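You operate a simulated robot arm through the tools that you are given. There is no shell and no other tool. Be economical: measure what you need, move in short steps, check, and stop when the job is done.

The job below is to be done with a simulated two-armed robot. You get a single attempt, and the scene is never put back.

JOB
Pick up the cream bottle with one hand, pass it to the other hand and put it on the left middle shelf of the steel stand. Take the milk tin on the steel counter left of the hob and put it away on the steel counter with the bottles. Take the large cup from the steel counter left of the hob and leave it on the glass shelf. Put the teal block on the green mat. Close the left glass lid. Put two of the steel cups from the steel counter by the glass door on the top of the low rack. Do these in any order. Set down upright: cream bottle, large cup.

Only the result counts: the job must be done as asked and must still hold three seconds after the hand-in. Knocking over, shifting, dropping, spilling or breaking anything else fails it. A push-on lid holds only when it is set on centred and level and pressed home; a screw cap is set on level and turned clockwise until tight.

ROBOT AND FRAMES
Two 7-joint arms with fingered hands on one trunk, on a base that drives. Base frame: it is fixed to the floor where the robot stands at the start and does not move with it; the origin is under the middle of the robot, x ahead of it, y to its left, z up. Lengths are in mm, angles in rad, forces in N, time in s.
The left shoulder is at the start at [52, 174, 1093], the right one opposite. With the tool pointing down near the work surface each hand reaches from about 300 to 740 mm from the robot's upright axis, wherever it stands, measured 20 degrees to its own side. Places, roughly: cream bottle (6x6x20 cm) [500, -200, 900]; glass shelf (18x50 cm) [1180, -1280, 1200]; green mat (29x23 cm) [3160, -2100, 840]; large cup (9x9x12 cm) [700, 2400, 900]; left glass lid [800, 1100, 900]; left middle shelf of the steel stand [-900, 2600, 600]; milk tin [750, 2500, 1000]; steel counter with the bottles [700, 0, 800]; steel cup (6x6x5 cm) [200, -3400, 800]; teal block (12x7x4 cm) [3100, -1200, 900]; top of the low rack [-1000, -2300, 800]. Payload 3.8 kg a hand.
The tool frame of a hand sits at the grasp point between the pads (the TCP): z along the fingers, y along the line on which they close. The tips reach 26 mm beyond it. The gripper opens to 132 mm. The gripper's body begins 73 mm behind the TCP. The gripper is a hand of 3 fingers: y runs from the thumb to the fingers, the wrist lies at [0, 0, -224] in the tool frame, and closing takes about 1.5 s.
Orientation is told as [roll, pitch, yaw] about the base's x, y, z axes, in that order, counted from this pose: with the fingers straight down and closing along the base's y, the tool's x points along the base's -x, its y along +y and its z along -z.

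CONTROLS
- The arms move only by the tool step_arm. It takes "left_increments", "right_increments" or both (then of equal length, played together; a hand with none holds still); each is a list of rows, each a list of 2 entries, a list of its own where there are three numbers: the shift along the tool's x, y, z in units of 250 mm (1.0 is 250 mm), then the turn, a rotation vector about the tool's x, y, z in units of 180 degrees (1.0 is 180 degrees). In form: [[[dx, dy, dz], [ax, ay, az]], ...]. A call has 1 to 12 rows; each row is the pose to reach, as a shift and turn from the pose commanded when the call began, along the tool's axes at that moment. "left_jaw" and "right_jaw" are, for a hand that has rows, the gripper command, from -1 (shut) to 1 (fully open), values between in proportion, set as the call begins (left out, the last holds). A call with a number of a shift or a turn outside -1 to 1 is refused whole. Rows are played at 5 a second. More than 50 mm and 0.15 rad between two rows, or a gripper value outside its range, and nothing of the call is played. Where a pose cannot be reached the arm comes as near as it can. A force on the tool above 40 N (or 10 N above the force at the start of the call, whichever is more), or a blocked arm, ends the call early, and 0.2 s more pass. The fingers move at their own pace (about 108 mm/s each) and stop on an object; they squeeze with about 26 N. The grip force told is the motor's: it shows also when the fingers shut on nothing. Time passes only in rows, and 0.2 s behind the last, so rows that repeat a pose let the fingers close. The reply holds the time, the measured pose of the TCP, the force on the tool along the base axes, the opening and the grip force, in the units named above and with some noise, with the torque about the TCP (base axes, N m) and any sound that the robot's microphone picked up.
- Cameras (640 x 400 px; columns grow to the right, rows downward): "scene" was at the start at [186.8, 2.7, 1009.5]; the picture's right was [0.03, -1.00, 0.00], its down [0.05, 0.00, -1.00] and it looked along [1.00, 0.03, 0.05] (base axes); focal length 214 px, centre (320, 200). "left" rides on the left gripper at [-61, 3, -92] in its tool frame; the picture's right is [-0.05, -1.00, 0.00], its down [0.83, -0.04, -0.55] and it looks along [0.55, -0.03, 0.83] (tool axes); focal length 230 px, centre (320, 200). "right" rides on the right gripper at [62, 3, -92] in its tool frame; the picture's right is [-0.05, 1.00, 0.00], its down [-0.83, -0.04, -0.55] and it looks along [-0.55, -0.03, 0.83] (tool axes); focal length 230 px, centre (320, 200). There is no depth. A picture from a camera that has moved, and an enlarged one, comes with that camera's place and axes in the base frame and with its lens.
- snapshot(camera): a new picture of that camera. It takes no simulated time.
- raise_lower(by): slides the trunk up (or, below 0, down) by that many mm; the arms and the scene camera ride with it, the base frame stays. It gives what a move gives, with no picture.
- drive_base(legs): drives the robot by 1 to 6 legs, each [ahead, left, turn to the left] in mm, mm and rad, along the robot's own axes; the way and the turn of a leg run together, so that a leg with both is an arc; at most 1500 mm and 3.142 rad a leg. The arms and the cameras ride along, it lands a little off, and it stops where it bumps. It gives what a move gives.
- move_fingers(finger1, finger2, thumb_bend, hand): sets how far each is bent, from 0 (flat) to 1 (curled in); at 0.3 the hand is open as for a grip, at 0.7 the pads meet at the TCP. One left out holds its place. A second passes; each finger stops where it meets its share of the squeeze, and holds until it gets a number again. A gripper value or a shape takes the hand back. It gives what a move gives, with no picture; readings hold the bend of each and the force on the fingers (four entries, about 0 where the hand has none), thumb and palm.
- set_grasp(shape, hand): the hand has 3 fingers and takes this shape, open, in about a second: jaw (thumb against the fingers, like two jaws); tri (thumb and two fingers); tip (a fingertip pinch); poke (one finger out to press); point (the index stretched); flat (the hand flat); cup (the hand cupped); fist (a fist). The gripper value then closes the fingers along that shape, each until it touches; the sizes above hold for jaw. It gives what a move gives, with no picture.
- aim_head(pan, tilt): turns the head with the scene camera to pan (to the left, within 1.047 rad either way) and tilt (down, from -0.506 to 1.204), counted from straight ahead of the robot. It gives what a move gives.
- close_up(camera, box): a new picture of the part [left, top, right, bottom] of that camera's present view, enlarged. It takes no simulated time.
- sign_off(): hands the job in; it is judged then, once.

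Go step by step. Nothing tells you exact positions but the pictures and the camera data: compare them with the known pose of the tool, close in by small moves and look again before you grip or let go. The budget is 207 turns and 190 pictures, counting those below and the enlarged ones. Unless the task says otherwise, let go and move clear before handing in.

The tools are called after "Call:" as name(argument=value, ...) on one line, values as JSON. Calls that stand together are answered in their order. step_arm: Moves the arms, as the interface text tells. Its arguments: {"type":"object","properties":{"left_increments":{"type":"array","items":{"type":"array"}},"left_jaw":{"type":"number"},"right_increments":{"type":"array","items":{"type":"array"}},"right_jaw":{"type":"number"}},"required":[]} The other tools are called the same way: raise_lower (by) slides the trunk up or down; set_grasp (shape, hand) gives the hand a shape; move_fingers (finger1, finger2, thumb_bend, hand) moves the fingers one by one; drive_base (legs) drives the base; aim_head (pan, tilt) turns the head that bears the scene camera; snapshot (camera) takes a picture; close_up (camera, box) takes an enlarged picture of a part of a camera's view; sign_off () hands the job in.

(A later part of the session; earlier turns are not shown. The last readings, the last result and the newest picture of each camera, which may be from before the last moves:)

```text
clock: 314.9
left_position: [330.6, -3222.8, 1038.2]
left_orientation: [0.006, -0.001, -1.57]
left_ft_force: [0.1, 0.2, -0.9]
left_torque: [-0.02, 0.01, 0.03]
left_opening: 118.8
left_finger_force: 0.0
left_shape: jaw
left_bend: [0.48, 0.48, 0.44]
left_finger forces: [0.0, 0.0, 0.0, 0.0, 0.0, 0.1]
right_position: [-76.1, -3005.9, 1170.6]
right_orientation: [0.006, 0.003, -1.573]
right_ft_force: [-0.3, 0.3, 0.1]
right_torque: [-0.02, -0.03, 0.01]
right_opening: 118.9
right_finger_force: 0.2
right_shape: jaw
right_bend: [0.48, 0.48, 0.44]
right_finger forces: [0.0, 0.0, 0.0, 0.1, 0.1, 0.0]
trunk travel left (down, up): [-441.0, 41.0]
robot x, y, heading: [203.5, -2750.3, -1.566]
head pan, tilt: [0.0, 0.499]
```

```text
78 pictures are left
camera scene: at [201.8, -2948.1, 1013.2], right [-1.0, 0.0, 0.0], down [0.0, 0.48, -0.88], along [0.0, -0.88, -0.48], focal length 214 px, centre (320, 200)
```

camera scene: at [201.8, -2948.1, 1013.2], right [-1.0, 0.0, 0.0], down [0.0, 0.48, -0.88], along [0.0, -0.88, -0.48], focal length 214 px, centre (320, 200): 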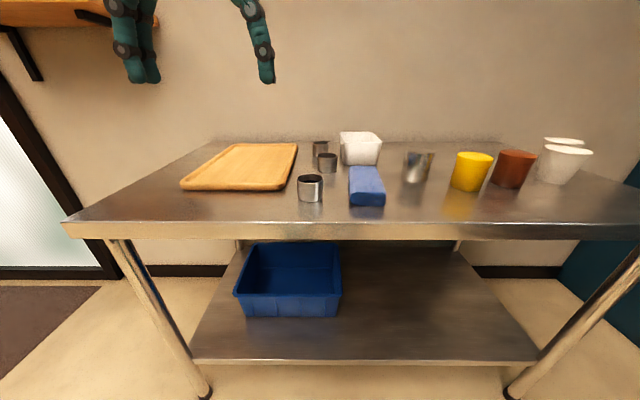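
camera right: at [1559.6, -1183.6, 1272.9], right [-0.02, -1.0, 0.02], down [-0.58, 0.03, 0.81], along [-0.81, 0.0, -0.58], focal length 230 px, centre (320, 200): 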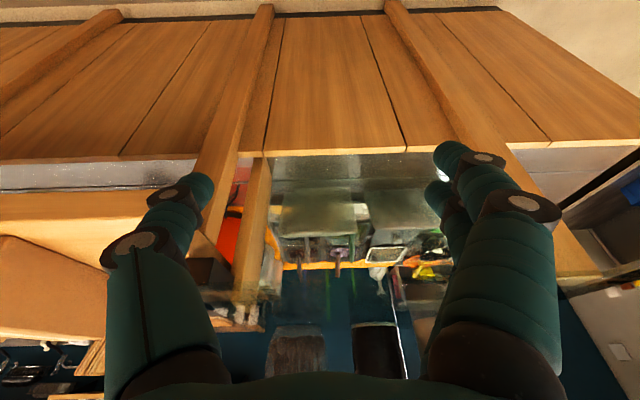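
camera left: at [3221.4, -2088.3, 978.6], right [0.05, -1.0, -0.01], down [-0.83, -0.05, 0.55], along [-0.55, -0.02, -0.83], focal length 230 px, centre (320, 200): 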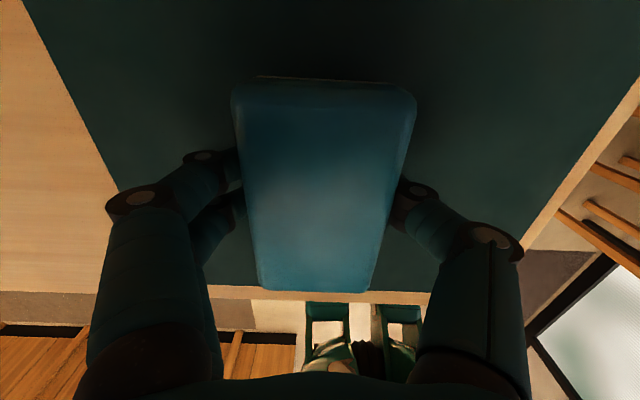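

Three small steel cups: front ≈ [224,-3362], middle ≈ [182,-3507], back ≈ [202,-3614]; table z ≈ 796. I'll take the front one with the right hand and the middle one with the left.

Call:
drive_base(legs=[[165, 265, 0]])

Call:
step_arm(right_increments=[[[-0.12, 0.02, 0.13], [0, 0, 0]], [[-0.25, 0.04, 0.26], [0, 0, 0]], [[-0.38, 0.06, 0.39], [0, 0, 0]], [[-0.5, 0.08, 0.52], [0, 0, 0]], [[-0.62, 0.1, 0.65], [0, 0, 0]], [[-0.7, 0.1, 0.78], [0, 0, 0]]], right_jaw=0.6)

Call:
snapshot(camera="right")

Call:
snapshot(camera="scene")

```text
clock: 317.8
left_position: [599.2, -3385.5, 1038.8]
left_orientation: [0.005, 0.0, -1.568]
left_ft_force: [0.5, 0.0, 0.0]
left_torque: [-0.04, 0.01, -0.01]
left_opening: 118.7
left_finger_force: 0.2
left_shape: jaw
left_bend: [0.48, 0.48, 0.44]
left_finger forces: [0.0, 0.0, 0.1, 0.1, 0.1, 0.0]
right_position: [191.7, -3172.8, 1171.0]
right_orientation: [0.005, 0.002, -1.569]
right_ft_force: [-0.5, 0.5, 0.6]
right_torque: [0.0, -0.01, 0.01]
right_opening: 118.6
right_finger_force: 0.1
right_shape: jaw
right_bend: [0.48, 0.48, 0.44]
right_finger forces: [0.1, 0.0, 0.0, 0.0, 0.1, 0.1]
trunk travel left (down, up): [-441.0, 41.0]
robot x, y, heading: [464.8, -2915.0, -1.563]
head pan, tilt: [0.0, 0.499]
```

```text
clock: 319.2
left_position: [598.5, -3385.9, 1038.1]
left_orientation: [0.006, 0.001, -1.567]
left_ft_force: [0.3, -1.1, -0.2]
left_torque: [-0.01, -0.01, -0.01]
left_opening: 118.9
left_finger_force: 0.1
left_shape: jaw
left_bend: [0.48, 0.48, 0.44]
left_finger forces: [0.0, 0.0, 0.0, 0.0, 0.0, 0.0]
right_position: [218.4, -3348.9, 975.0]
right_orientation: [0.007, 0.001, -1.568]
right_ft_force: [-1.1, 0.1, -0.2]
right_torque: [0.04, 0.02, 0.01]
right_opening: 105.8
right_finger_force: 0.1
right_shape: jaw
right_bend: [0.59, 0.59, 0.55]
right_finger forces: [0.0, 0.0, 0.0, 0.0, 0.1, 0.0]
trunk travel left (down, up): [-441.0, 41.0]
robot x, y, heading: [464.5, -2913.4, -1.562]
head pan, tilt: [0.0, 0.499]
```

```text
77 pictures are left
camera right: at [221.8, -3286.6, 1067.9], right [1.0, -0.05, 0.01], down [-0.05, -0.83, 0.55], along [-0.02, -0.55, -0.83], focal length 230 px, centre (320, 200)
```

right: 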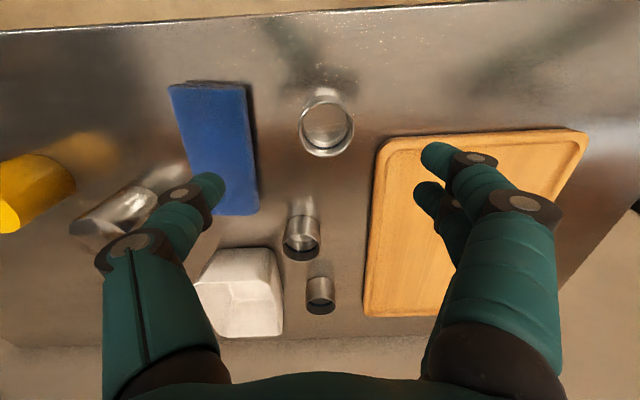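

```text
76 pictures are left
camera scene: at [468.3, -3112.2, 1013.0], right [-1.0, -0.01, 0.0], down [0.0, 0.48, -0.88], along [0.01, -0.88, -0.48], focal length 214 px, centre (320, 200)
```

scene: 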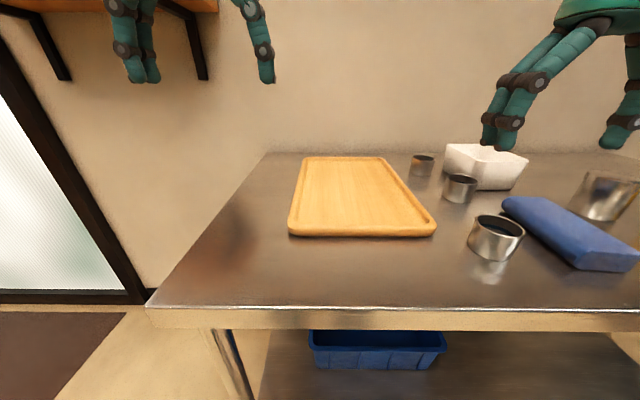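

The front cup's rim is at [227,-3349]. I narrow the opening to miss the blue block and descend on it.

Call:
step_arm(right_increments=[[[0, 0.034, 0.0], [0, 0, 0]], [[0, 0.034, 0.15], [0, 0, 0]], [[0, 0.034, 0.3], [0, 0, 0]], [[0, 0.034, 0.3], [0, 0, 0]]], right_jaw=0.27)

Call:
snapshot(camera="right")

```text
clock: 320.2
left_position: [598.5, -3386.0, 1039.1]
left_orientation: [0.005, 0.001, -1.566]
left_ft_force: [-0.1, 0.3, -0.1]
left_torque: [-0.01, -0.01, 0.0]
left_opening: 118.3
left_finger_force: 0.0
left_shape: jaw
left_bend: [0.48, 0.48, 0.44]
left_finger forces: [0.0, 0.1, 0.0, 0.0, 0.0, 0.1]
right_position: [227.6, -3347.1, 901.2]
right_orientation: [0.005, 0.0, -1.567]
right_ft_force: [-0.8, 0.2, 0.5]
right_torque: [0.0, 0.01, 0.02]
right_opening: 84.2
right_finger_force: 0.0
right_shape: jaw
right_bend: [0.7, 0.7, 0.68]
right_finger forces: [0.0, 0.1, 0.0, 0.0, 0.0, 0.1]
trunk travel left (down, up): [-441.0, 41.0]
robot x, y, heading: [467.9, -2915.4, -1.567]
head pan, tilt: [0.0, 0.499]
```

```text
75 pictures are left
camera right: at [231.1, -3285.3, 993.1], right [1.0, -0.05, 0.01], down [-0.05, -0.83, 0.55], along [-0.02, -0.55, -0.83], focal length 230 px, centre (320, 200)
```

right: 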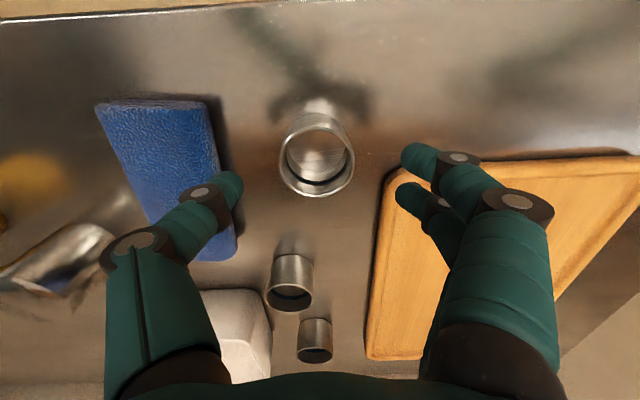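

Call:
step_arm(right_increments=[[[0, 0, 0.15], [0, 0, 0]], [[0, 0, 0.295], [0, 0, 0]], [[0, 0, 0.295], [0, 0, 0]]])

Call:
step_arm(right_increments=[[[0, 0, 0], [0, 0, 0]], [[0, 0, 0], [0, 0, 0]], [[0, 0, 0], [0, 0, 0]], [[0, 0, 0], [0, 0, 0]], [[0, 0, 0], [0, 0, 0]], [[0, 0, -0.02], [0, 0, 0]]], right_jaw=-1)

Call:
snapshot(camera="right")

```text
clock: 321.0
left_position: [598.6, -3386.2, 1038.4]
left_orientation: [0.006, 0.0, -1.568]
left_ft_force: [0.4, 0.0, -0.3]
left_torque: [0.02, -0.04, -0.02]
left_opening: 118.6
left_finger_force: 0.1
left_shape: jaw
left_bend: [0.48, 0.48, 0.44]
left_finger forces: [0.1, 0.0, 0.0, 0.0, 0.1, 0.1]
right_position: [220.7, -3341.9, 834.1]
right_orientation: [0.007, -0.001, -1.568]
right_ft_force: [-0.3, 0.1, -0.3]
right_torque: [-0.07, -0.03, 0.0]
right_opening: 84.2
right_finger_force: 0.1
right_shape: jaw
right_bend: [0.7, 0.7, 0.68]
right_finger forces: [0.1, 0.0, 0.1, 0.1, 0.0, 0.0]
right hand out of reach, approached as far as the arm can: row 2, 3
trunk travel left (down, up): [-441.0, 41.0]
robot x, y, heading: [467.2, -2914.0, -1.566]
head pan, tilt: [0.0, 0.499]
```

```text
clock: 322.4
left_position: [598.3, -3386.9, 1038.2]
left_orientation: [0.006, 0.001, -1.568]
left_ft_force: [-0.3, 0.5, -0.4]
left_torque: [0.04, 0.0, 0.01]
left_opening: 118.5
left_finger_force: 0.0
left_shape: jaw
left_bend: [0.48, 0.48, 0.44]
left_finger forces: [0.1, 0.0, 0.0, 0.0, 0.1, 0.0]
right_position: [220.1, -3341.6, 839.4]
right_orientation: [0.006, 0.001, -1.569]
right_ft_force: [-0.1, -0.6, 0.1]
right_torque: [0.01, 0.01, 0.03]
right_opening: 4.8
right_finger_force: 26.0
right_shape: jaw
right_bend: [0.67, 0.76, 0.73]
right_finger forces: [0.0, 0.1, 0.1, 0.0, 0.1, 0.0]
trunk travel left (down, up): [-441.0, 41.0]
robot x, y, heading: [467.3, -2912.6, -1.565]
head pan, tilt: [0.0, 0.499]
```

```text
74 pictures are left
camera right: at [223.3, -3279.3, 931.0], right [1.0, -0.05, 0.01], down [-0.04, -0.83, 0.55], along [-0.02, -0.55, -0.83], focal length 230 px, centre (320, 200)
```

right: 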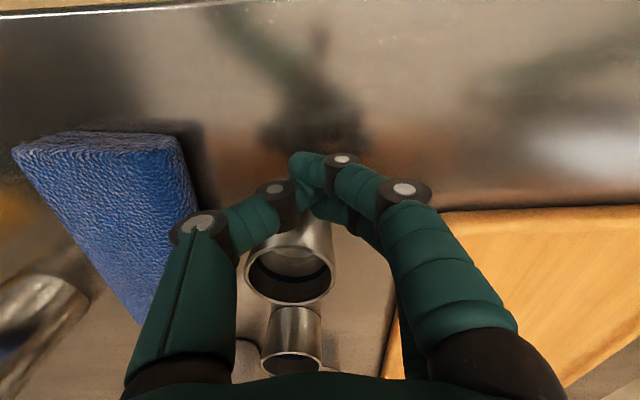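

The cup slipped out forward while closing (I was short of its centre). I lift, reopen and look again.

Call:
step_arm(right_increments=[[[0, 0, -0.12], [0, 0, 0]], [[0, 0, -0.3], [0, 0, 0]], [[0, 0, -0.45], [0, 0, 0]]])

Call:
step_arm(right_increments=[[[0, 0, 0], [0, 0, 0]], [[0, 0, 0], [0, 0, 0]], [[0, 0, 0], [0, 0, 0]], [[0, 0, 0], [0, 0, 0]], [[0, 0, 0], [0, 0, 0]]], right_jaw=0.27)

Call:
snapshot(camera="right")

Call:
snapshot(camera="scene")

```text
clock: 323.2
left_position: [599.6, -3383.7, 1039.2]
left_orientation: [0.005, 0.001, -1.568]
left_ft_force: [-0.3, -0.2, -0.5]
left_torque: [-0.02, -0.02, -0.01]
left_opening: 118.8
left_finger_force: 0.0
left_shape: jaw
left_bend: [0.48, 0.48, 0.44]
left_finger forces: [0.1, 0.0, 0.1, 0.0, 0.0, 0.0]
right_position: [220.8, -3341.4, 951.7]
right_orientation: [0.003, 0.003, -1.57]
right_ft_force: [0.6, 0.0, 0.3]
right_torque: [0.0, 0.02, 0.0]
right_opening: 4.6
right_finger_force: 25.5
right_shape: jaw
right_bend: [0.67, 0.76, 0.73]
right_finger forces: [0.1, 0.0, 0.0, 0.1, 0.0, 0.0]
trunk travel left (down, up): [-441.0, 41.0]
robot x, y, heading: [471.2, -2913.5, -1.565]
head pan, tilt: [0.0, 0.499]
```

```text
clock: 324.4
left_position: [598.4, -3385.7, 1039.1]
left_orientation: [0.005, -0.001, -1.567]
left_ft_force: [-0.4, 0.4, 0.6]
left_torque: [0.04, 0.03, -0.01]
left_opening: 119.0
left_finger_force: 0.0
left_shape: jaw
left_bend: [0.48, 0.48, 0.44]
left_finger forces: [0.0, 0.0, 0.0, 0.0, 0.0, 0.0]
right_position: [221.0, -3341.0, 951.0]
right_orientation: [0.005, 0.002, -1.569]
right_ft_force: [0.0, 0.0, 0.4]
right_torque: [-0.01, 0.0, 0.02]
right_opening: 83.6
right_finger_force: 0.0
right_shape: jaw
right_bend: [0.71, 0.71, 0.69]
right_finger forces: [0.0, 0.0, 0.0, 0.0, 0.1, 0.0]
trunk travel left (down, up): [-441.0, 41.0]
robot x, y, heading: [464.4, -2916.3, -1.562]
head pan, tilt: [0.0, 0.499]
```

```text
73 pictures are left
camera right: at [223.7, -3279.4, 1042.9], right [1.0, -0.05, 0.01], down [-0.05, -0.83, 0.55], along [-0.02, -0.55, -0.83], focal length 230 px, centre (320, 200)
```

right: 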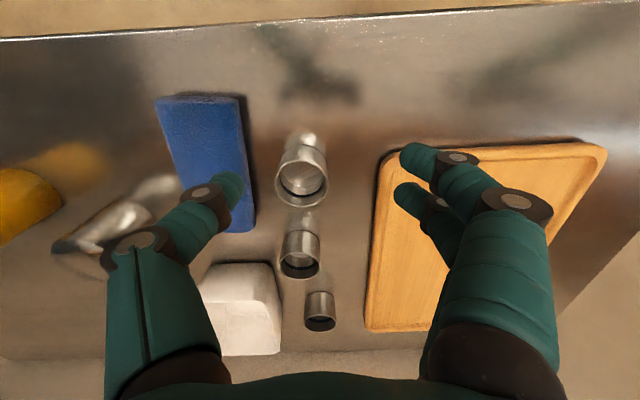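

```text
72 pictures are left
camera scene: at [468.8, -3111.6, 1013.2], right [-1.0, -0.01, 0.0], down [0.0, 0.48, -0.88], along [0.01, -0.88, -0.48], focal length 214 px, centre (320, 200)
```

scene: 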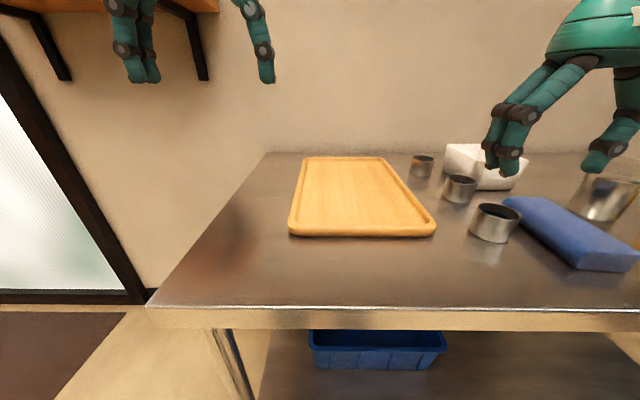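

The cup now sits near [203,-3390], with the blue block close beside. I come 55 mm closer and turn the grip 45° so the fingers pass clear of the block.

Call:
drive_base(legs=[[55, 0, 0]])

Call:
step_arm(right_increments=[[[0, 0, 0], [0, 0, 0.0417]], [[0, 0, 0], [0, 0, 0.0833]], [[0, 0, 0], [0, 0, 0.125]], [[0, 0, 0], [0, 0, 0.1667]], [[0, 0, 0], [0, 0, 0.2083]], [[0, 0, 0], [0, 0, 0.25]]])

Call:
snapshot(camera="right")

```text
clock: 325.4
left_position: [599.0, -3441.3, 1039.1]
left_orientation: [0.006, 0.001, -1.568]
left_ft_force: [0.5, 0.6, 0.2]
left_torque: [0.03, 0.02, -0.02]
left_opening: 118.6
left_finger_force: 0.0
left_shape: jaw
left_bend: [0.48, 0.48, 0.44]
left_finger forces: [0.1, 0.0, 0.0, 0.1, 0.1, 0.0]
right_position: [220.6, -3395.0, 950.9]
right_orientation: [0.005, 0.001, -1.57]
right_ft_force: [-0.1, 0.3, -0.2]
right_torque: [0.02, 0.02, -0.03]
right_opening: 83.5
right_finger_force: 0.0
right_shape: jaw
right_bend: [0.71, 0.71, 0.69]
right_finger forces: [0.1, 0.0, 0.0, 0.0, 0.1, 0.0]
trunk travel left (down, up): [-441.0, 41.0]
robot x, y, heading: [466.8, -2972.9, -1.564]
head pan, tilt: [0.0, 0.499]
```

```text
clock: 326.8
left_position: [599.0, -3441.3, 1038.5]
left_orientation: [0.004, 0.0, -1.566]
left_ft_force: [-0.5, 0.3, 0.1]
left_torque: [0.02, -0.04, 0.0]
left_opening: 118.8
left_finger_force: 0.1
left_shape: jaw
left_bend: [0.48, 0.48, 0.44]
left_finger forces: [0.0, 0.1, 0.0, 0.0, 0.1, 0.0]
right_position: [219.7, -3394.3, 949.7]
right_orientation: [0.005, 0.005, -2.357]
right_ft_force: [-0.6, -0.1, -0.4]
right_torque: [0.02, 0.03, 0.0]
right_opening: 83.8
right_finger_force: 0.1
right_shape: jaw
right_bend: [0.71, 0.71, 0.69]
right_finger forces: [0.0, 0.0, 0.0, 0.0, 0.1, 0.1]
trunk travel left (down, up): [-441.0, 41.0]
robot x, y, heading: [468.1, -2970.1, -1.562]
head pan, tilt: [0.0, 0.499]
```

```text
71 pictures are left
camera right: at [266.3, -3353.5, 1042.9], right [0.67, -0.74, 0.0], down [-0.62, -0.56, 0.55], along [-0.41, -0.37, -0.83], focal length 230 px, centre (320, 200)
```

right: 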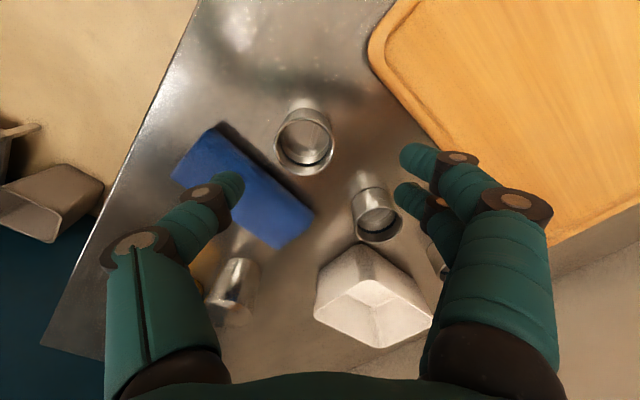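

Call:
step_arm(right_increments=[[[-0.01, -0.02, 0], [0, 0, 0.046]], [[-0.02, -0.04, 0], [0, 0, 0.092]], [[-0.023, -0.057, 0], [0, 0, 0.139]], [[-0.023, -0.057, 0.16], [0, 0, 0.139]]])

Call:
snapshot(camera="right")

```text
clock: 327.8
left_position: [598.8, -3441.6, 1038.2]
left_orientation: [0.007, 0.002, -1.566]
left_ft_force: [-0.4, -0.6, -0.1]
left_torque: [0.01, -0.03, 0.0]
left_opening: 118.7
left_finger_force: 0.1
left_shape: jaw
left_bend: [0.48, 0.48, 0.44]
left_finger forces: [0.0, 0.0, 0.0, 0.0, 0.1, 0.1]
right_position: [206.2, -3390.3, 909.9]
right_orientation: [0.0, 0.007, -2.795]
right_ft_force: [-0.6, 0.2, 0.5]
right_torque: [-0.02, -0.02, -0.02]
right_opening: 83.5
right_finger_force: 0.0
right_shape: jaw
right_bend: [0.71, 0.71, 0.69]
right_finger forces: [0.1, 0.1, 0.0, 0.1, 0.1, 0.0]
trunk travel left (down, up): [-441.0, 41.0]
robot x, y, heading: [468.9, -2970.1, -1.562]
head pan, tilt: [0.0, 0.499]
```

```text
70 pictures are left
camera right: at [266.2, -3373.1, 1003.0], right [0.29, -0.96, 0.0], down [-0.8, -0.24, 0.55], along [-0.53, -0.16, -0.84], focal length 230 px, centre (320, 200)
```

right: 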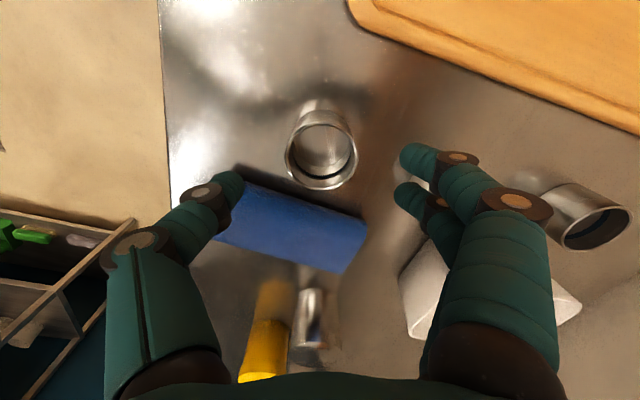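

Aligned with the cup. I lower using the trunk to avoid arm limits.

Call:
raise_lower(by=-50)

Call:
snapshot(camera="right")

```text
clock: 328.7
left_position: [599.0, -3440.2, 989.1]
left_orientation: [0.005, 0.0, -1.568]
left_ft_force: [0.8, 0.0, 0.2]
left_torque: [0.02, 0.01, 0.02]
left_opening: 118.4
left_finger_force: 0.0
left_shape: jaw
left_bend: [0.48, 0.48, 0.44]
left_finger forces: [0.1, 0.0, 0.1, 0.0, 0.0, 0.1]
right_position: [207.9, -3388.8, 861.8]
right_orientation: [0.001, 0.005, -2.793]
right_ft_force: [0.6, 0.9, 0.3]
right_torque: [-0.02, -0.03, -0.03]
right_opening: 83.5
right_finger_force: 0.1
right_shape: jaw
right_bend: [0.71, 0.71, 0.69]
right_finger forces: [0.1, 0.0, 0.0, 0.0, 0.0, 0.1]
trunk travel left (down, up): [-391.0, 91.0]
robot x, y, heading: [466.2, -2969.6, -1.563]
head pan, tilt: [0.0, 0.499]
```

```text
69 pictures are left
camera right: at [265.7, -3370.9, 953.4], right [0.29, -0.96, 0.0], down [-0.8, -0.24, 0.55], along [-0.53, -0.16, -0.83], focal length 230 px, centre (320, 200)
```

right: 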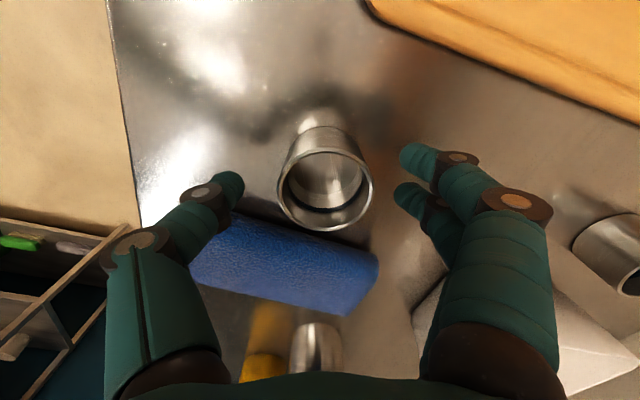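

Call:
step_arm(right_increments=[[[-0.015, 0.008, 0], [0, 0, 0]], [[-0.015, 0.008, 0], [0, 0, 0]]])

Call:
raise_lower(by=-36)

Call:
snapshot(camera="right")

```text
clock: 329.3
left_position: [598.2, -3440.6, 989.3]
left_orientation: [0.006, 0.0, -1.567]
left_ft_force: [0.1, -0.2, 0.3]
left_torque: [0.01, 0.04, 0.01]
left_opening: 118.9
left_finger_force: 0.0
left_shape: jaw
left_bend: [0.48, 0.48, 0.44]
left_finger forces: [0.0, 0.1, 0.0, 0.1, 0.0, 0.0]
right_position: [203.9, -3392.2, 861.0]
right_orientation: [0.0, 0.004, -2.792]
right_ft_force: [0.4, 0.4, 0.7]
right_torque: [0.0, -0.01, -0.01]
right_opening: 83.6
right_finger_force: 0.0
right_shape: jaw
right_bend: [0.71, 0.71, 0.69]
right_finger forces: [0.1, 0.0, 0.0, 0.0, 0.1, 0.1]
trunk travel left (down, up): [-391.0, 91.0]
robot x, y, heading: [468.8, -2970.6, -1.565]
head pan, tilt: [0.0, 0.499]
```

```text
clock: 330.1
left_position: [599.5, -3438.7, 954.0]
left_orientation: [0.005, -0.002, -1.567]
left_ft_force: [-0.4, -0.5, 0.6]
left_torque: [-0.01, 0.03, 0.05]
left_opening: 118.7
left_finger_force: 0.0
left_shape: jaw
left_bend: [0.48, 0.48, 0.44]
left_finger forces: [0.1, 0.0, 0.1, 0.0, 0.0, 0.1]
right_position: [204.0, -3393.2, 826.1]
right_orientation: [0.006, 0.006, -2.791]
right_ft_force: [-3.5, 0.2, 18.9]
right_torque: [-0.57, -0.08, -0.15]
right_opening: 81.4
right_finger_force: 0.0
right_shape: jaw
right_bend: [0.72, 0.72, 0.69]
right_finger forces: [7.0, 9.0, 0.0, 0.1, 3.7, 0.1]
trunk travel left (down, up): [-355.0, 127.0]
robot x, y, heading: [468.7, -2974.6, -1.564]
head pan, tilt: [0.0, 0.499]
```

```text
68 pictures are left
camera right: at [263.2, -3374.3, 918.5], right [0.29, -0.96, 0.0], down [-0.8, -0.24, 0.55], along [-0.53, -0.17, -0.83], focal length 230 px, centre (320, 200)
```

right: 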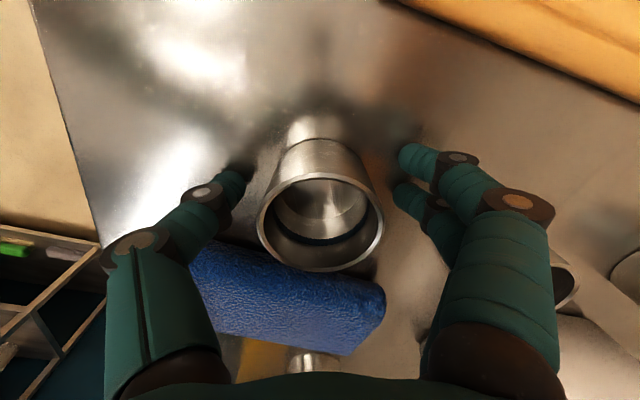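

The fingertips touch the table; I raise 5 mm, then close.

Call:
raise_lower(by=5)

Call:
step_arm(right_increments=[[[0, 0, 0], [0, 0, 0]], [[0, 0, 0], [0, 0, 0]], [[0, 0, 0], [0, 0, 0]], [[0, 0, 0], [0, 0, 0]], [[0, 0, 0], [0, 0, 0]], [[0, 0, 0], [0, 0, 0]]], right_jaw=-1)

Call:
snapshot(camera="right")

```text
clock: 330.6
left_position: [599.1, -3440.6, 957.5]
left_orientation: [0.005, 0.001, -1.568]
left_ft_force: [-0.4, 0.0, 1.2]
left_torque: [-0.01, 0.01, 0.02]
left_opening: 118.7
left_finger_force: 0.1
left_shape: jaw
left_bend: [0.48, 0.48, 0.44]
left_finger forces: [0.0, 0.0, 0.1, 0.0, 0.0, 0.0]
right_position: [204.4, -3391.8, 829.0]
right_orientation: [-0.001, 0.007, -2.792]
right_ft_force: [0.6, 0.3, 0.1]
right_torque: [-0.01, 0.01, 0.01]
right_opening: 83.7
right_finger_force: 0.1
right_shape: jaw
right_bend: [0.71, 0.71, 0.69]
right_finger forces: [0.0, 0.0, 0.0, 0.1, 0.0, 0.0]
trunk travel left (down, up): [-360.0, 122.0]
robot x, y, heading: [467.4, -2973.3, -1.561]
head pan, tilt: [0.0, 0.499]
```

```text
clock: 332.0
left_position: [598.0, -3440.7, 957.8]
left_orientation: [0.004, 0.0, -1.567]
left_ft_force: [0.9, 0.8, 0.6]
left_torque: [-0.05, -0.02, -0.01]
left_opening: 118.7
left_finger_force: 0.0
left_shape: jaw
left_bend: [0.48, 0.48, 0.44]
left_finger forces: [0.0, 0.0, 0.1, 0.0, 0.0, 0.0]
right_position: [203.0, -3392.8, 829.7]
right_orientation: [0.0, 0.006, -2.792]
right_ft_force: [-0.4, 0.4, -0.3]
right_torque: [-0.02, -0.03, 0.01]
right_opening: 41.1
right_finger_force: 26.1
right_shape: jaw
right_bend: [0.73, 0.74, 0.7]
right_finger forces: [11.6, 12.2, 0.1, 0.0, 22.6, 0.0]
trunk travel left (down, up): [-360.0, 122.0]
robot x, y, heading: [471.1, -2968.1, -1.567]
head pan, tilt: [0.0, 0.499]
```

```text
67 pictures are left
camera right: at [262.8, -3374.3, 922.2], right [0.29, -0.96, 0.0], down [-0.8, -0.24, 0.55], along [-0.53, -0.16, -0.83], focal length 230 px, centre (320, 200)
```

right: 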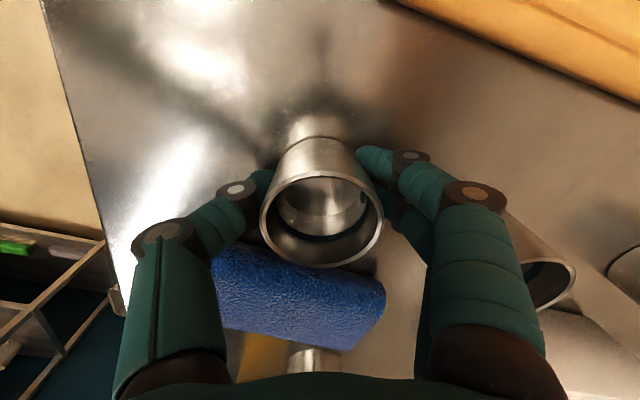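

The first cup is held. I lift it with the trunk and strafe so the left hand comes over the middle cup.

Call:
raise_lower(by=118)

Call:
drive_base(legs=[[0, -408, 0]])

Call:
step_arm(left_increments=[[[-0.05, 0, 0.1], [0, 0, 0]], [[-0.1, 0, 0.25], [0, 0, 0]], [[-0.13, 0, 0.4], [0, 0, 0]], [[-0.15, 0, 0.55], [0, 0, 0]]], left_jaw=0.27)

Call:
snapshot(camera="left")

Call:
snapshot(camera="scene")

```text
clock: 333.5
left_position: [598.8, -3440.5, 1073.4]
left_orientation: [0.004, 0.004, -1.57]
left_ft_force: [0.8, -0.3, 0.2]
left_torque: [0.0, 0.01, -0.02]
left_opening: 118.6
left_finger_force: 0.0
left_shape: jaw
left_bend: [0.48, 0.48, 0.44]
left_finger forces: [0.0, 0.0, 0.0, 0.0, 0.0, 0.0]
right_position: [203.1, -3391.5, 946.4]
right_orientation: [-0.002, 0.005, -2.794]
right_ft_force: [0.0, 0.2, -0.8]
right_torque: [0.05, -0.01, 0.0]
right_opening: 41.1
right_finger_force: 25.7
right_shape: jaw
right_bend: [0.73, 0.74, 0.7]
right_finger forces: [11.7, 12.0, 0.1, 0.0, 22.7, 0.1]
trunk travel left (down, up): [-478.0, 4.0]
robot x, y, heading: [466.0, -2966.1, -1.562]
head pan, tilt: [0.0, 0.499]
```

```text
clock: 337.6
left_position: [188.7, -3443.2, 1075.4]
left_orientation: [0.006, 0.001, -1.572]
left_ft_force: [0.3, -0.9, -0.3]
left_torque: [0.0, -0.01, -0.02]
left_opening: 119.0
left_finger_force: 0.0
left_shape: jaw
left_bend: [0.48, 0.48, 0.44]
left_finger forces: [0.0, 0.0, 0.1, 0.0, 0.0, 0.0]
right_position: [-207.3, -3394.8, 947.1]
right_orientation: [0.001, 0.006, -2.798]
right_ft_force: [0.3, 0.4, -0.7]
right_torque: [0.01, 0.01, -0.02]
right_opening: 41.0
right_finger_force: 25.8
right_shape: jaw
right_bend: [0.73, 0.74, 0.7]
right_finger forces: [11.8, 12.1, 0.0, 0.0, 22.6, 0.0]
trunk travel left (down, up): [-478.0, 4.0]
robot x, y, heading: [56.2, -2971.6, -1.566]
head pan, tilt: [0.0, 0.499]
```

```text
clock: 338.6
left_position: [190.3, -3481.1, 936.4]
left_orientation: [0.005, -0.002, -1.573]
left_ft_force: [-0.4, -0.3, -0.5]
left_torque: [0.04, 0.0, -0.04]
left_opening: 84.3
left_finger_force: 0.0
left_shape: jaw
left_bend: [0.7, 0.7, 0.68]
left_finger forces: [0.1, 0.0, 0.1, 0.0, 0.0, 0.1]
right_position: [-206.9, -3394.4, 947.7]
right_orientation: [0.001, 0.005, -2.795]
right_ft_force: [-0.3, 0.0, -1.1]
right_torque: [0.01, -0.02, 0.01]
right_opening: 41.1
right_finger_force: 26.1
right_shape: jaw
right_bend: [0.73, 0.74, 0.7]
right_finger forces: [11.7, 12.2, 0.0, 0.1, 22.5, 0.0]
trunk travel left (down, up): [-478.0, 4.0]
robot x, y, heading: [57.2, -2973.5, -1.566]
head pan, tilt: [0.0, 0.499]
```

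```text
66 pictures are left
camera left: at [192.2, -3542.5, 1028.0], right [-1.0, -0.05, -0.01], down [-0.04, 0.83, 0.56], along [-0.02, 0.56, -0.83], focal length 230 px, centre (320, 200)
```

left: 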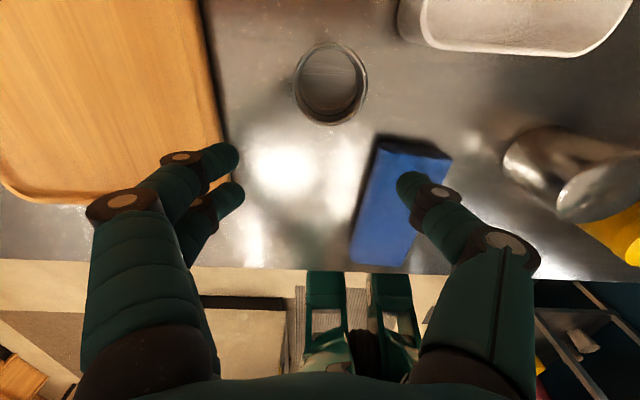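

```text
65 pictures are left
camera scene: at [59.5, -3172.2, 1065.2], right [-1.0, 0.0, 0.0], down [0.0, 0.48, -0.88], along [0.0, -0.88, -0.48], focal length 214 px, centre (320, 200)
```

scene: 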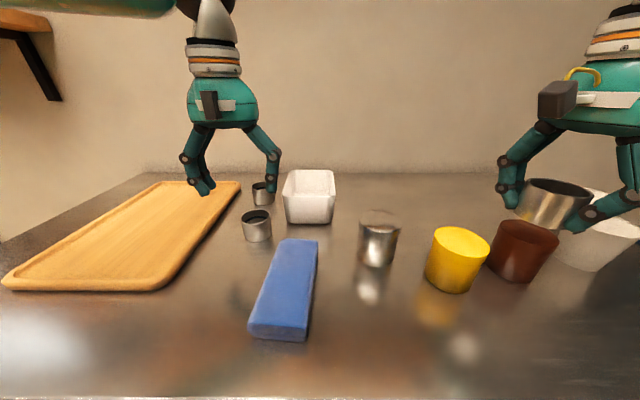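

Middle cup's rim is at about [185,-3519]. I move over it and descend partway.

Call:
step_arm(left_increments=[[[-0.08, -0.02, 0.0], [0, 0, 0]], [[-0.152, -0.02, 0.08], [0, 0, 0]], [[-0.152, -0.02, 0.2], [0, 0, 0]], [[-0.152, -0.02, 0.2], [0, 0, 0]]], left_jaw=0.17)

Call:
snapshot(camera="left")

```text
clock: 339.6
left_position: [183.3, -3519.1, 886.7]
left_orientation: [0.006, -0.001, -1.573]
left_ft_force: [-0.8, 0.4, -0.3]
left_torque: [-0.01, 0.0, 0.02]
left_opening: 77.8
left_finger_force: 0.1
left_shape: jaw
left_bend: [0.71, 0.71, 0.7]
left_finger forces: [0.0, 0.1, 0.0, 0.0, 0.0, 0.0]
right_position: [-206.4, -3394.0, 948.0]
right_orientation: [0.002, 0.006, -2.796]
right_ft_force: [0.3, -0.2, -0.7]
right_torque: [-0.01, 0.0, -0.02]
right_opening: 41.0
right_finger_force: 25.9
right_shape: jaw
right_bend: [0.73, 0.74, 0.7]
right_finger forces: [11.7, 12.1, 0.0, 0.1, 22.6, 0.1]
trunk travel left (down, up): [-478.0, 4.0]
robot x, y, heading: [57.0, -2974.5, -1.567]
head pan, tilt: [0.0, 0.499]
```

```text
64 pictures are left
camera left: at [185.3, -3579.9, 978.6], right [-1.0, -0.05, -0.01], down [-0.04, 0.83, 0.55], along [-0.02, 0.55, -0.83], focal length 230 px, centre (320, 200)
```

left: 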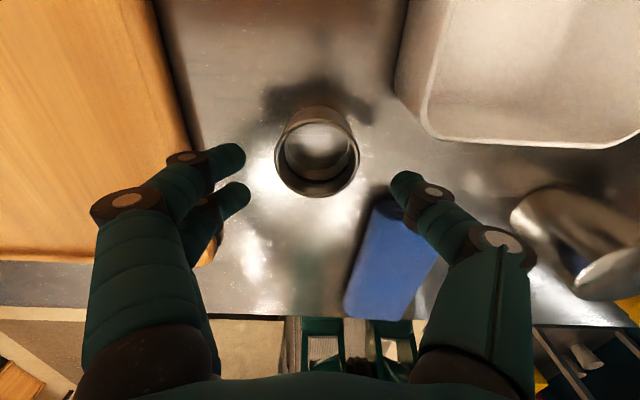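

Call:
step_arm(left_increments=[[[-0.014, 0.008, 0.1], [0, 0, 0]], [[-0.014, 0.008, 0.222], [0, 0, 0]], [[-0.014, 0.008, 0.222], [0, 0, 0]]])

Call:
snapshot(camera="left")

```text
clock: 340.4
left_position: [186.4, -3521.9, 832.4]
left_orientation: [0.006, 0.0, -1.572]
left_ft_force: [0.3, -0.2, 0.4]
left_torque: [0.01, -0.02, -0.02]
left_opening: 77.8
left_finger_force: 0.0
left_shape: jaw
left_bend: [0.71, 0.71, 0.7]
left_finger forces: [0.0, 0.0, 0.0, 0.0, 0.0, 0.0]
right_position: [-206.2, -3393.3, 947.5]
right_orientation: [0.001, 0.006, -2.796]
right_ft_force: [-0.3, -0.2, -0.4]
right_torque: [-0.04, 0.05, 0.03]
right_opening: 41.3
right_finger_force: 25.6
right_shape: jaw
right_bend: [0.73, 0.74, 0.7]
right_finger forces: [11.6, 12.2, 0.0, 0.1, 22.7, 0.0]
trunk travel left (down, up): [-478.0, 4.0]
robot x, y, heading: [58.4, -2970.7, -1.565]
head pan, tilt: [0.0, 0.499]
```

```text
63 pictures are left
camera left: at [188.2, -3583.8, 923.9], right [-1.0, -0.05, -0.01], down [-0.05, 0.83, 0.55], along [-0.02, 0.55, -0.83], focal length 230 px, centre (320, 200)
```

left: 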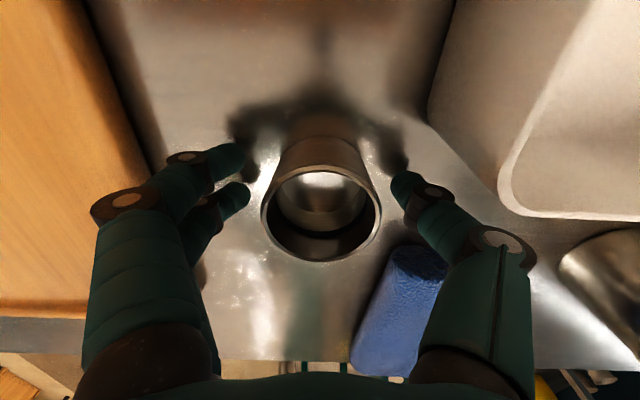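

Call:
step_arm(left_increments=[[[0, 0, 0], [0, 0, 0]], [[0, 0, 0], [0, 0, 0]], [[0, 0, 0], [0, 0, 0]], [[0, 0, 0], [0, 0, 0]], [[0, 0, 0], [0, 0, 0]], [[0, 0, 0], [0, 0, 0]]], left_jaw=-1)

Call:
snapshot(camera="left")

```text
clock: 341.9
left_position: [186.2, -3522.3, 832.3]
left_orientation: [0.007, 0.0, -1.573]
left_ft_force: [0.0, 0.0, -0.1]
left_torque: [0.01, 0.02, 0.02]
left_opening: 41.7
left_finger_force: 25.9
left_shape: jaw
left_bend: [0.73, 0.74, 0.7]
left_finger forces: [12.0, 11.9, 0.1, 0.1, 21.7, 0.0]
right_position: [-205.8, -3395.0, 947.6]
right_orientation: [0.001, 0.005, -2.795]
right_ft_force: [0.0, 0.1, -0.8]
right_torque: [-0.01, -0.02, 0.05]
right_opening: 40.9
right_finger_force: 25.8
right_shape: jaw
right_bend: [0.73, 0.74, 0.7]
right_finger forces: [11.7, 12.1, 0.0, 0.0, 22.5, 0.1]
trunk travel left (down, up): [-478.0, 4.0]
robot x, y, heading: [61.0, -2970.1, -1.568]
head pan, tilt: [0.0, 0.499]
```

```text
62 pictures are left
camera left: at [188.0, -3583.9, 923.9], right [-1.0, -0.05, -0.01], down [-0.05, 0.83, 0.56], along [-0.02, 0.55, -0.83], focal length 230 px, centre (320, 200)
```

left: 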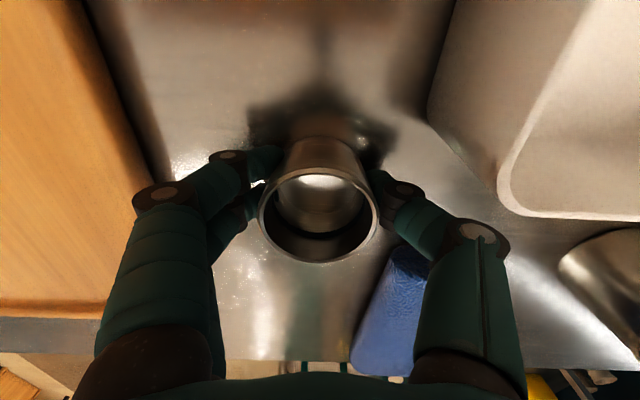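

Both cups are gripped. I lift the left one, back away, and turn to face the low rack.

Call:
step_arm(left_increments=[[[0, 0, -0.12], [0, 0, 0]], [[0, 0, -0.3], [0, 0, 0]], [[0.05, 0, -0.5], [0, 0, 0]]])

Call:
drive_base(legs=[[-420, 0, 0], [0, 0, -1.57]])

Call:
aim_head(pan=0.0, tilt=0.3)

Call:
snapshot(camera="scene")

```text
refused: row 3 steps farther than a row can; nothing moved
```

```text
clock: 348.3
left_position: [-492.6, -2667.4, 832.3]
left_orientation: [0.007, 0.001, 3.138]
left_ft_force: [-0.1, 0.1, 0.3]
left_torque: [-0.02, 0.01, 0.02]
left_opening: 42.0
left_finger_force: 25.6
left_shape: jaw
left_bend: [0.73, 0.74, 0.7]
left_finger forces: [12.2, 11.9, 0.0, 0.0, 21.7, 0.0]
right_position: [-364.0, -2275.4, 947.2]
right_orientation: [-0.001, 0.002, 1.912]
right_ft_force: [0.2, 0.0, -0.7]
right_torque: [0.01, 0.01, 0.01]
right_opening: 40.8
right_finger_force: 25.9
right_shape: jaw
right_bend: [0.73, 0.74, 0.7]
right_finger forces: [11.8, 12.1, 0.0, 0.0, 22.4, 0.0]
trunk travel left (down, up): [-478.0, 4.0]
robot x, y, heading: [55.5, -2542.8, -3.14]
head pan, tilt: [0.0, 0.499]
```

```text
clock: 349.0
left_position: [-491.5, -2666.9, 832.5]
left_orientation: [0.005, 0.0, 3.136]
left_ft_force: [0.6, -1.0, -0.4]
left_torque: [0.01, 0.0, 0.0]
left_opening: 42.3
left_finger_force: 25.9
left_shape: jaw
left_bend: [0.73, 0.74, 0.7]
left_finger forces: [12.1, 11.8, 0.1, 0.0, 21.6, 0.0]
right_position: [-363.9, -2274.5, 947.5]
right_orientation: [0.0, 0.006, 1.912]
right_ft_force: [-0.2, 0.8, -1.0]
right_torque: [0.04, 0.0, 0.0]
right_opening: 40.7
right_finger_force: 26.1
right_shape: jaw
right_bend: [0.73, 0.74, 0.7]
right_finger forces: [11.8, 12.2, 0.0, 0.1, 22.5, 0.1]
trunk travel left (down, up): [-478.0, 4.0]
robot x, y, heading: [55.6, -2541.0, -3.141]
head pan, tilt: [0.0, 0.3]
```

```text
61 pictures are left
camera scene: at [-145.2, -2542.2, 1083.7], right [0.0, 1.0, 0.0], down [0.3, 0.0, -0.96], along [-0.96, 0.0, -0.3], focal length 214 px, centre (320, 200)
```

scene: 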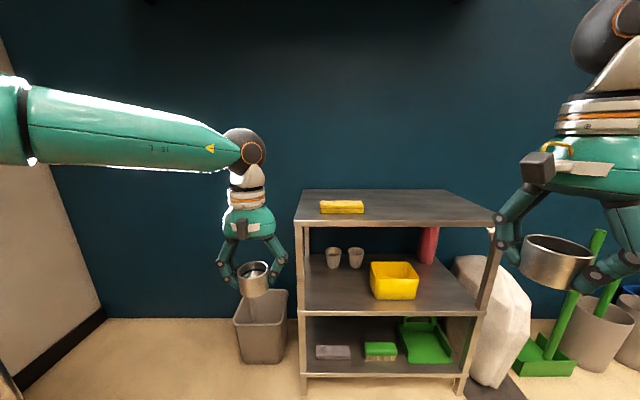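

The lift row was refused and the drive went on; the cup slid along the table but is still held, so I'll check that table later. Now I raise the left hand and approach the rack (top spans about x −782…−1228, y −2622…−1988).

Call:
step_arm(left_increments=[[[0, 0, -0.1], [0, 0, 0]], [[0, 0, -0.25], [0, 0, 0]], [[0.0, 0, -0.4], [0, 0, 0]]])

Call:
drive_base(legs=[[0, -335, 0], [250, 0, 0]])

Call:
aim_head(pan=0.0, tilt=0.5)

Call:
snapshot(camera="scene")

```text
clock: 349.8
left_position: [-492.6, -2665.5, 930.4]
left_orientation: [0.005, -0.001, 3.139]
left_ft_force: [-0.1, -0.2, -1.4]
left_torque: [-0.01, 0.02, 0.0]
left_opening: 41.9
left_finger_force: 26.6
left_shape: jaw
left_bend: [0.73, 0.74, 0.7]
left_finger forces: [12.1, 12.1, 0.0, 0.0, 21.7, 0.0]
right_position: [-363.6, -2274.9, 947.8]
right_orientation: [0.002, 0.006, 1.914]
right_ft_force: [0.2, -0.3, -0.4]
right_torque: [0.03, -0.01, -0.02]
right_opening: 40.6
right_finger_force: 25.6
right_shape: jaw
right_bend: [0.73, 0.74, 0.7]
right_finger forces: [11.8, 12.1, 0.1, 0.1, 22.3, 0.0]
trunk travel left (down, up): [-478.0, 4.0]
robot x, y, heading: [55.9, -2541.4, -3.141]
head pan, tilt: [0.0, 0.3]
```

```text
clock: 354.8
left_position: [-745.2, -2340.5, 930.6]
left_orientation: [0.004, 0.0, -3.136]
left_ft_force: [-0.2, 0.7, -1.0]
left_torque: [-0.01, 0.0, 0.01]
left_opening: 42.2
left_finger_force: 26.1
left_shape: jaw
left_bend: [0.73, 0.74, 0.7]
left_finger forces: [12.1, 12.0, 0.1, 0.0, 21.7, 0.0]
right_position: [-619.0, -1948.9, 948.2]
right_orientation: [0.0, 0.005, 1.921]
right_ft_force: [-0.4, 0.1, -0.9]
right_torque: [0.01, -0.02, -0.02]
right_opening: 40.9
right_finger_force: 26.1
right_shape: jaw
right_bend: [0.73, 0.74, 0.7]
right_finger forces: [11.8, 12.2, 0.0, 0.0, 22.4, 0.0]
trunk travel left (down, up): [-478.0, 4.0]
robot x, y, heading: [-197.8, -2210.6, -3.127]
head pan, tilt: [0.0, 0.3]
```

```text
clock: 355.5
left_position: [-745.6, -2340.4, 930.2]
left_orientation: [0.007, 0.001, -3.136]
left_ft_force: [0.1, 0.1, -1.3]
left_torque: [0.01, 0.03, 0.01]
left_opening: 42.1
left_finger_force: 25.5
left_shape: jaw
left_bend: [0.73, 0.74, 0.7]
left_finger forces: [12.0, 12.0, 0.0, 0.0, 21.7, 0.0]
right_position: [-618.0, -1949.2, 948.5]
right_orientation: [0.0, 0.005, 1.922]
right_ft_force: [-0.3, -1.4, -0.4]
right_torque: [0.0, 0.02, 0.0]
right_opening: 40.5
right_finger_force: 26.1
right_shape: jaw
right_bend: [0.73, 0.74, 0.7]
right_finger forces: [11.8, 12.1, 0.0, 0.1, 22.4, 0.1]
trunk travel left (down, up): [-478.0, 4.0]
robot x, y, heading: [-195.7, -2209.4, -3.128]
head pan, tilt: [0.0, 0.499]
```

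```text
60 pictures are left
camera scene: at [-396.2, -2214.2, 1065.4], right [-0.01, 1.0, 0.0], down [0.48, 0.0, -0.88], along [-0.88, -0.01, -0.48], focal length 214 px, centre (320, 200)
```

scene: 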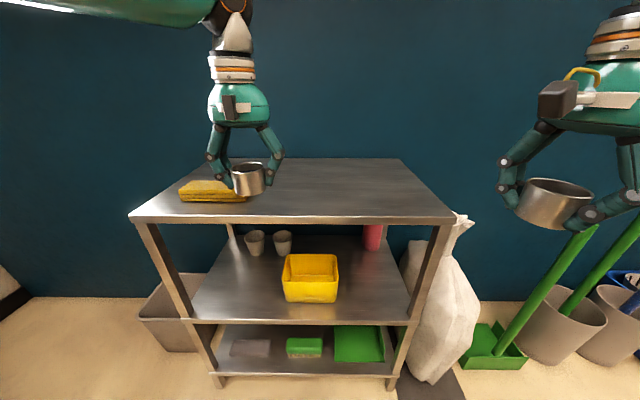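

Call:
drive_base(legs=[[190, -20, 0]])

Call:
snapshot(camera="left")

Call:
snapshot(camera="scene")

```text
clock: 357.1
left_position: [-933.9, -2321.8, 930.4]
left_orientation: [0.005, 0.0, -3.139]
left_ft_force: [0.2, 0.0, -1.0]
left_torque: [-0.01, -0.01, -0.02]
left_opening: 42.1
left_finger_force: 25.4
left_shape: jaw
left_bend: [0.73, 0.74, 0.7]
left_finger forces: [12.2, 12.0, 0.1, 0.1, 21.7, 0.0]
right_position: [-807.1, -1930.0, 948.7]
right_orientation: [0.0, 0.005, 1.92]
right_ft_force: [-0.2, -0.1, -1.1]
right_torque: [0.02, 0.01, -0.01]
right_opening: 40.6
right_finger_force: 25.8
right_shape: jaw
right_bend: [0.73, 0.74, 0.7]
right_finger forces: [11.7, 12.2, 0.0, 0.0, 22.4, 0.0]
trunk travel left (down, up): [-478.0, 4.0]
robot x, y, heading: [-383.3, -2198.0, -3.128]
head pan, tilt: [0.0, 0.499]
```

```text
59 pictures are left
camera left: at [-995.9, -2325.3, 1022.3], right [-0.05, 1.0, -0.01], down [0.83, 0.05, 0.56], along [0.55, 0.03, -0.83], focal length 230 px, centre (320, 200)
```

left: 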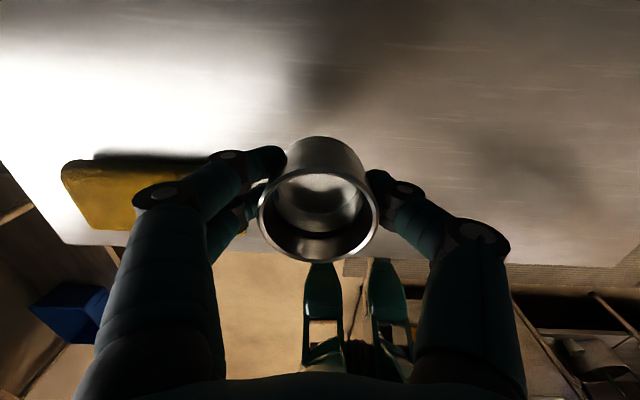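

```text
58 pictures are left
camera scene: at [-585.2, -2195.8, 1065.4], right [-0.01, 1.0, 0.0], down [0.48, 0.0, -0.88], along [-0.88, -0.01, -0.48], focal length 214 px, centre (320, 200)
```

scene: 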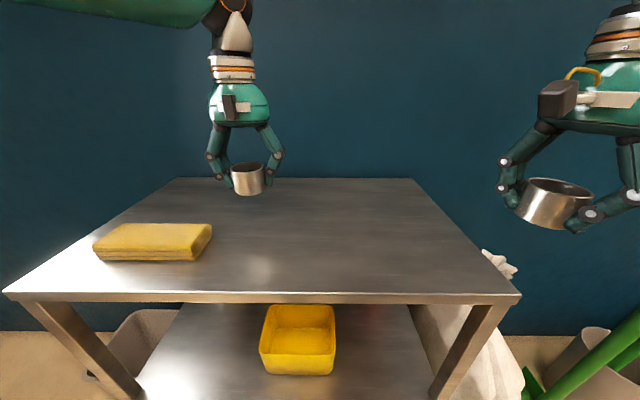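

The sponge on the rack is close to the fingers, so I shift 60 mm away from it, then lower the left cup by arm.

Call:
drive_base(legs=[[0, -60, 0]])

Call:
step_arm(left_increments=[[[0, 0, 0.1], [0, 0, 0]], [[0, 0, 0.2], [0, 0, 0]], [[0, 0, 0.3], [0, 0, 0]]])

Call:
close_up(camera="scene", box=[150, 100, 350, 260])

```text
clock: 358.3
left_position: [-936.1, -2261.0, 930.4]
left_orientation: [0.004, -0.001, -3.137]
left_ft_force: [0.6, 0.0, -0.6]
left_torque: [0.02, -0.03, -0.01]
left_opening: 41.8
left_finger_force: 26.1
left_shape: jaw
left_bend: [0.73, 0.74, 0.7]
left_finger forces: [12.2, 12.0, 0.0, 0.1, 21.7, 0.1]
right_position: [-807.8, -1870.6, 947.1]
right_orientation: [0.002, 0.006, 1.922]
right_ft_force: [-0.1, -0.5, -1.4]
right_torque: [0.01, -0.01, 0.06]
right_opening: 40.9
right_finger_force: 26.0
right_shape: jaw
right_bend: [0.73, 0.74, 0.7]
right_finger forces: [11.8, 12.2, 0.0, 0.0, 22.4, 0.0]
trunk travel left (down, up): [-478.0, 4.0]
robot x, y, heading: [-388.5, -2134.4, -3.136]
head pan, tilt: [0.0, 0.499]
```

```text
clock: 359.1
left_position: [-934.1, -2264.4, 855.0]
left_orientation: [0.004, -0.001, -3.137]
left_ft_force: [0.8, -0.2, -0.2]
left_torque: [-0.02, 0.01, -0.02]
left_opening: 41.8
left_finger_force: 25.9
left_shape: jaw
left_bend: [0.73, 0.74, 0.7]
left_finger forces: [12.2, 12.1, 0.1, 0.0, 21.8, 0.1]
right_position: [-808.2, -1872.0, 947.9]
right_orientation: [0.001, 0.004, 1.92]
right_ft_force: [1.0, -0.2, -0.5]
right_torque: [-0.01, -0.03, -0.04]
right_opening: 40.7
right_finger_force: 25.5
right_shape: jaw
right_bend: [0.73, 0.74, 0.7]
right_finger forces: [11.8, 12.2, 0.0, 0.0, 22.4, 0.0]
trunk travel left (down, up): [-478.0, 4.0]
robot x, y, heading: [-383.5, -2137.5, -3.132]
head pan, tilt: [0.0, 0.499]
```

```text
2.50 times, centred on (250, 180) of scene
camera zoom: at [-585.8, -2136.4, 1065.2], right [-0.01, 1.0, 0.0], down [0.48, 0.0, -0.88], along [-0.88, -0.01, -0.48], focal length 536 px, centre (495, 250)
```

zoom: 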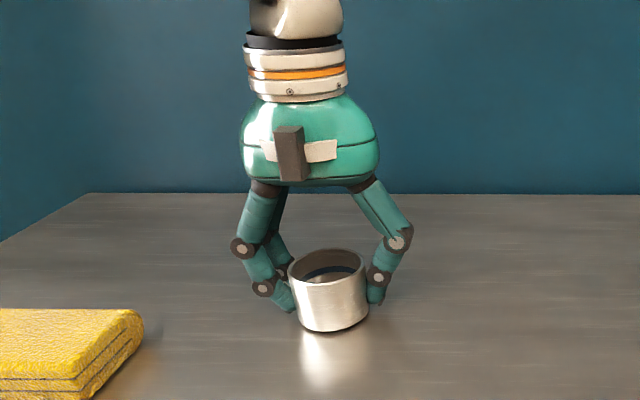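

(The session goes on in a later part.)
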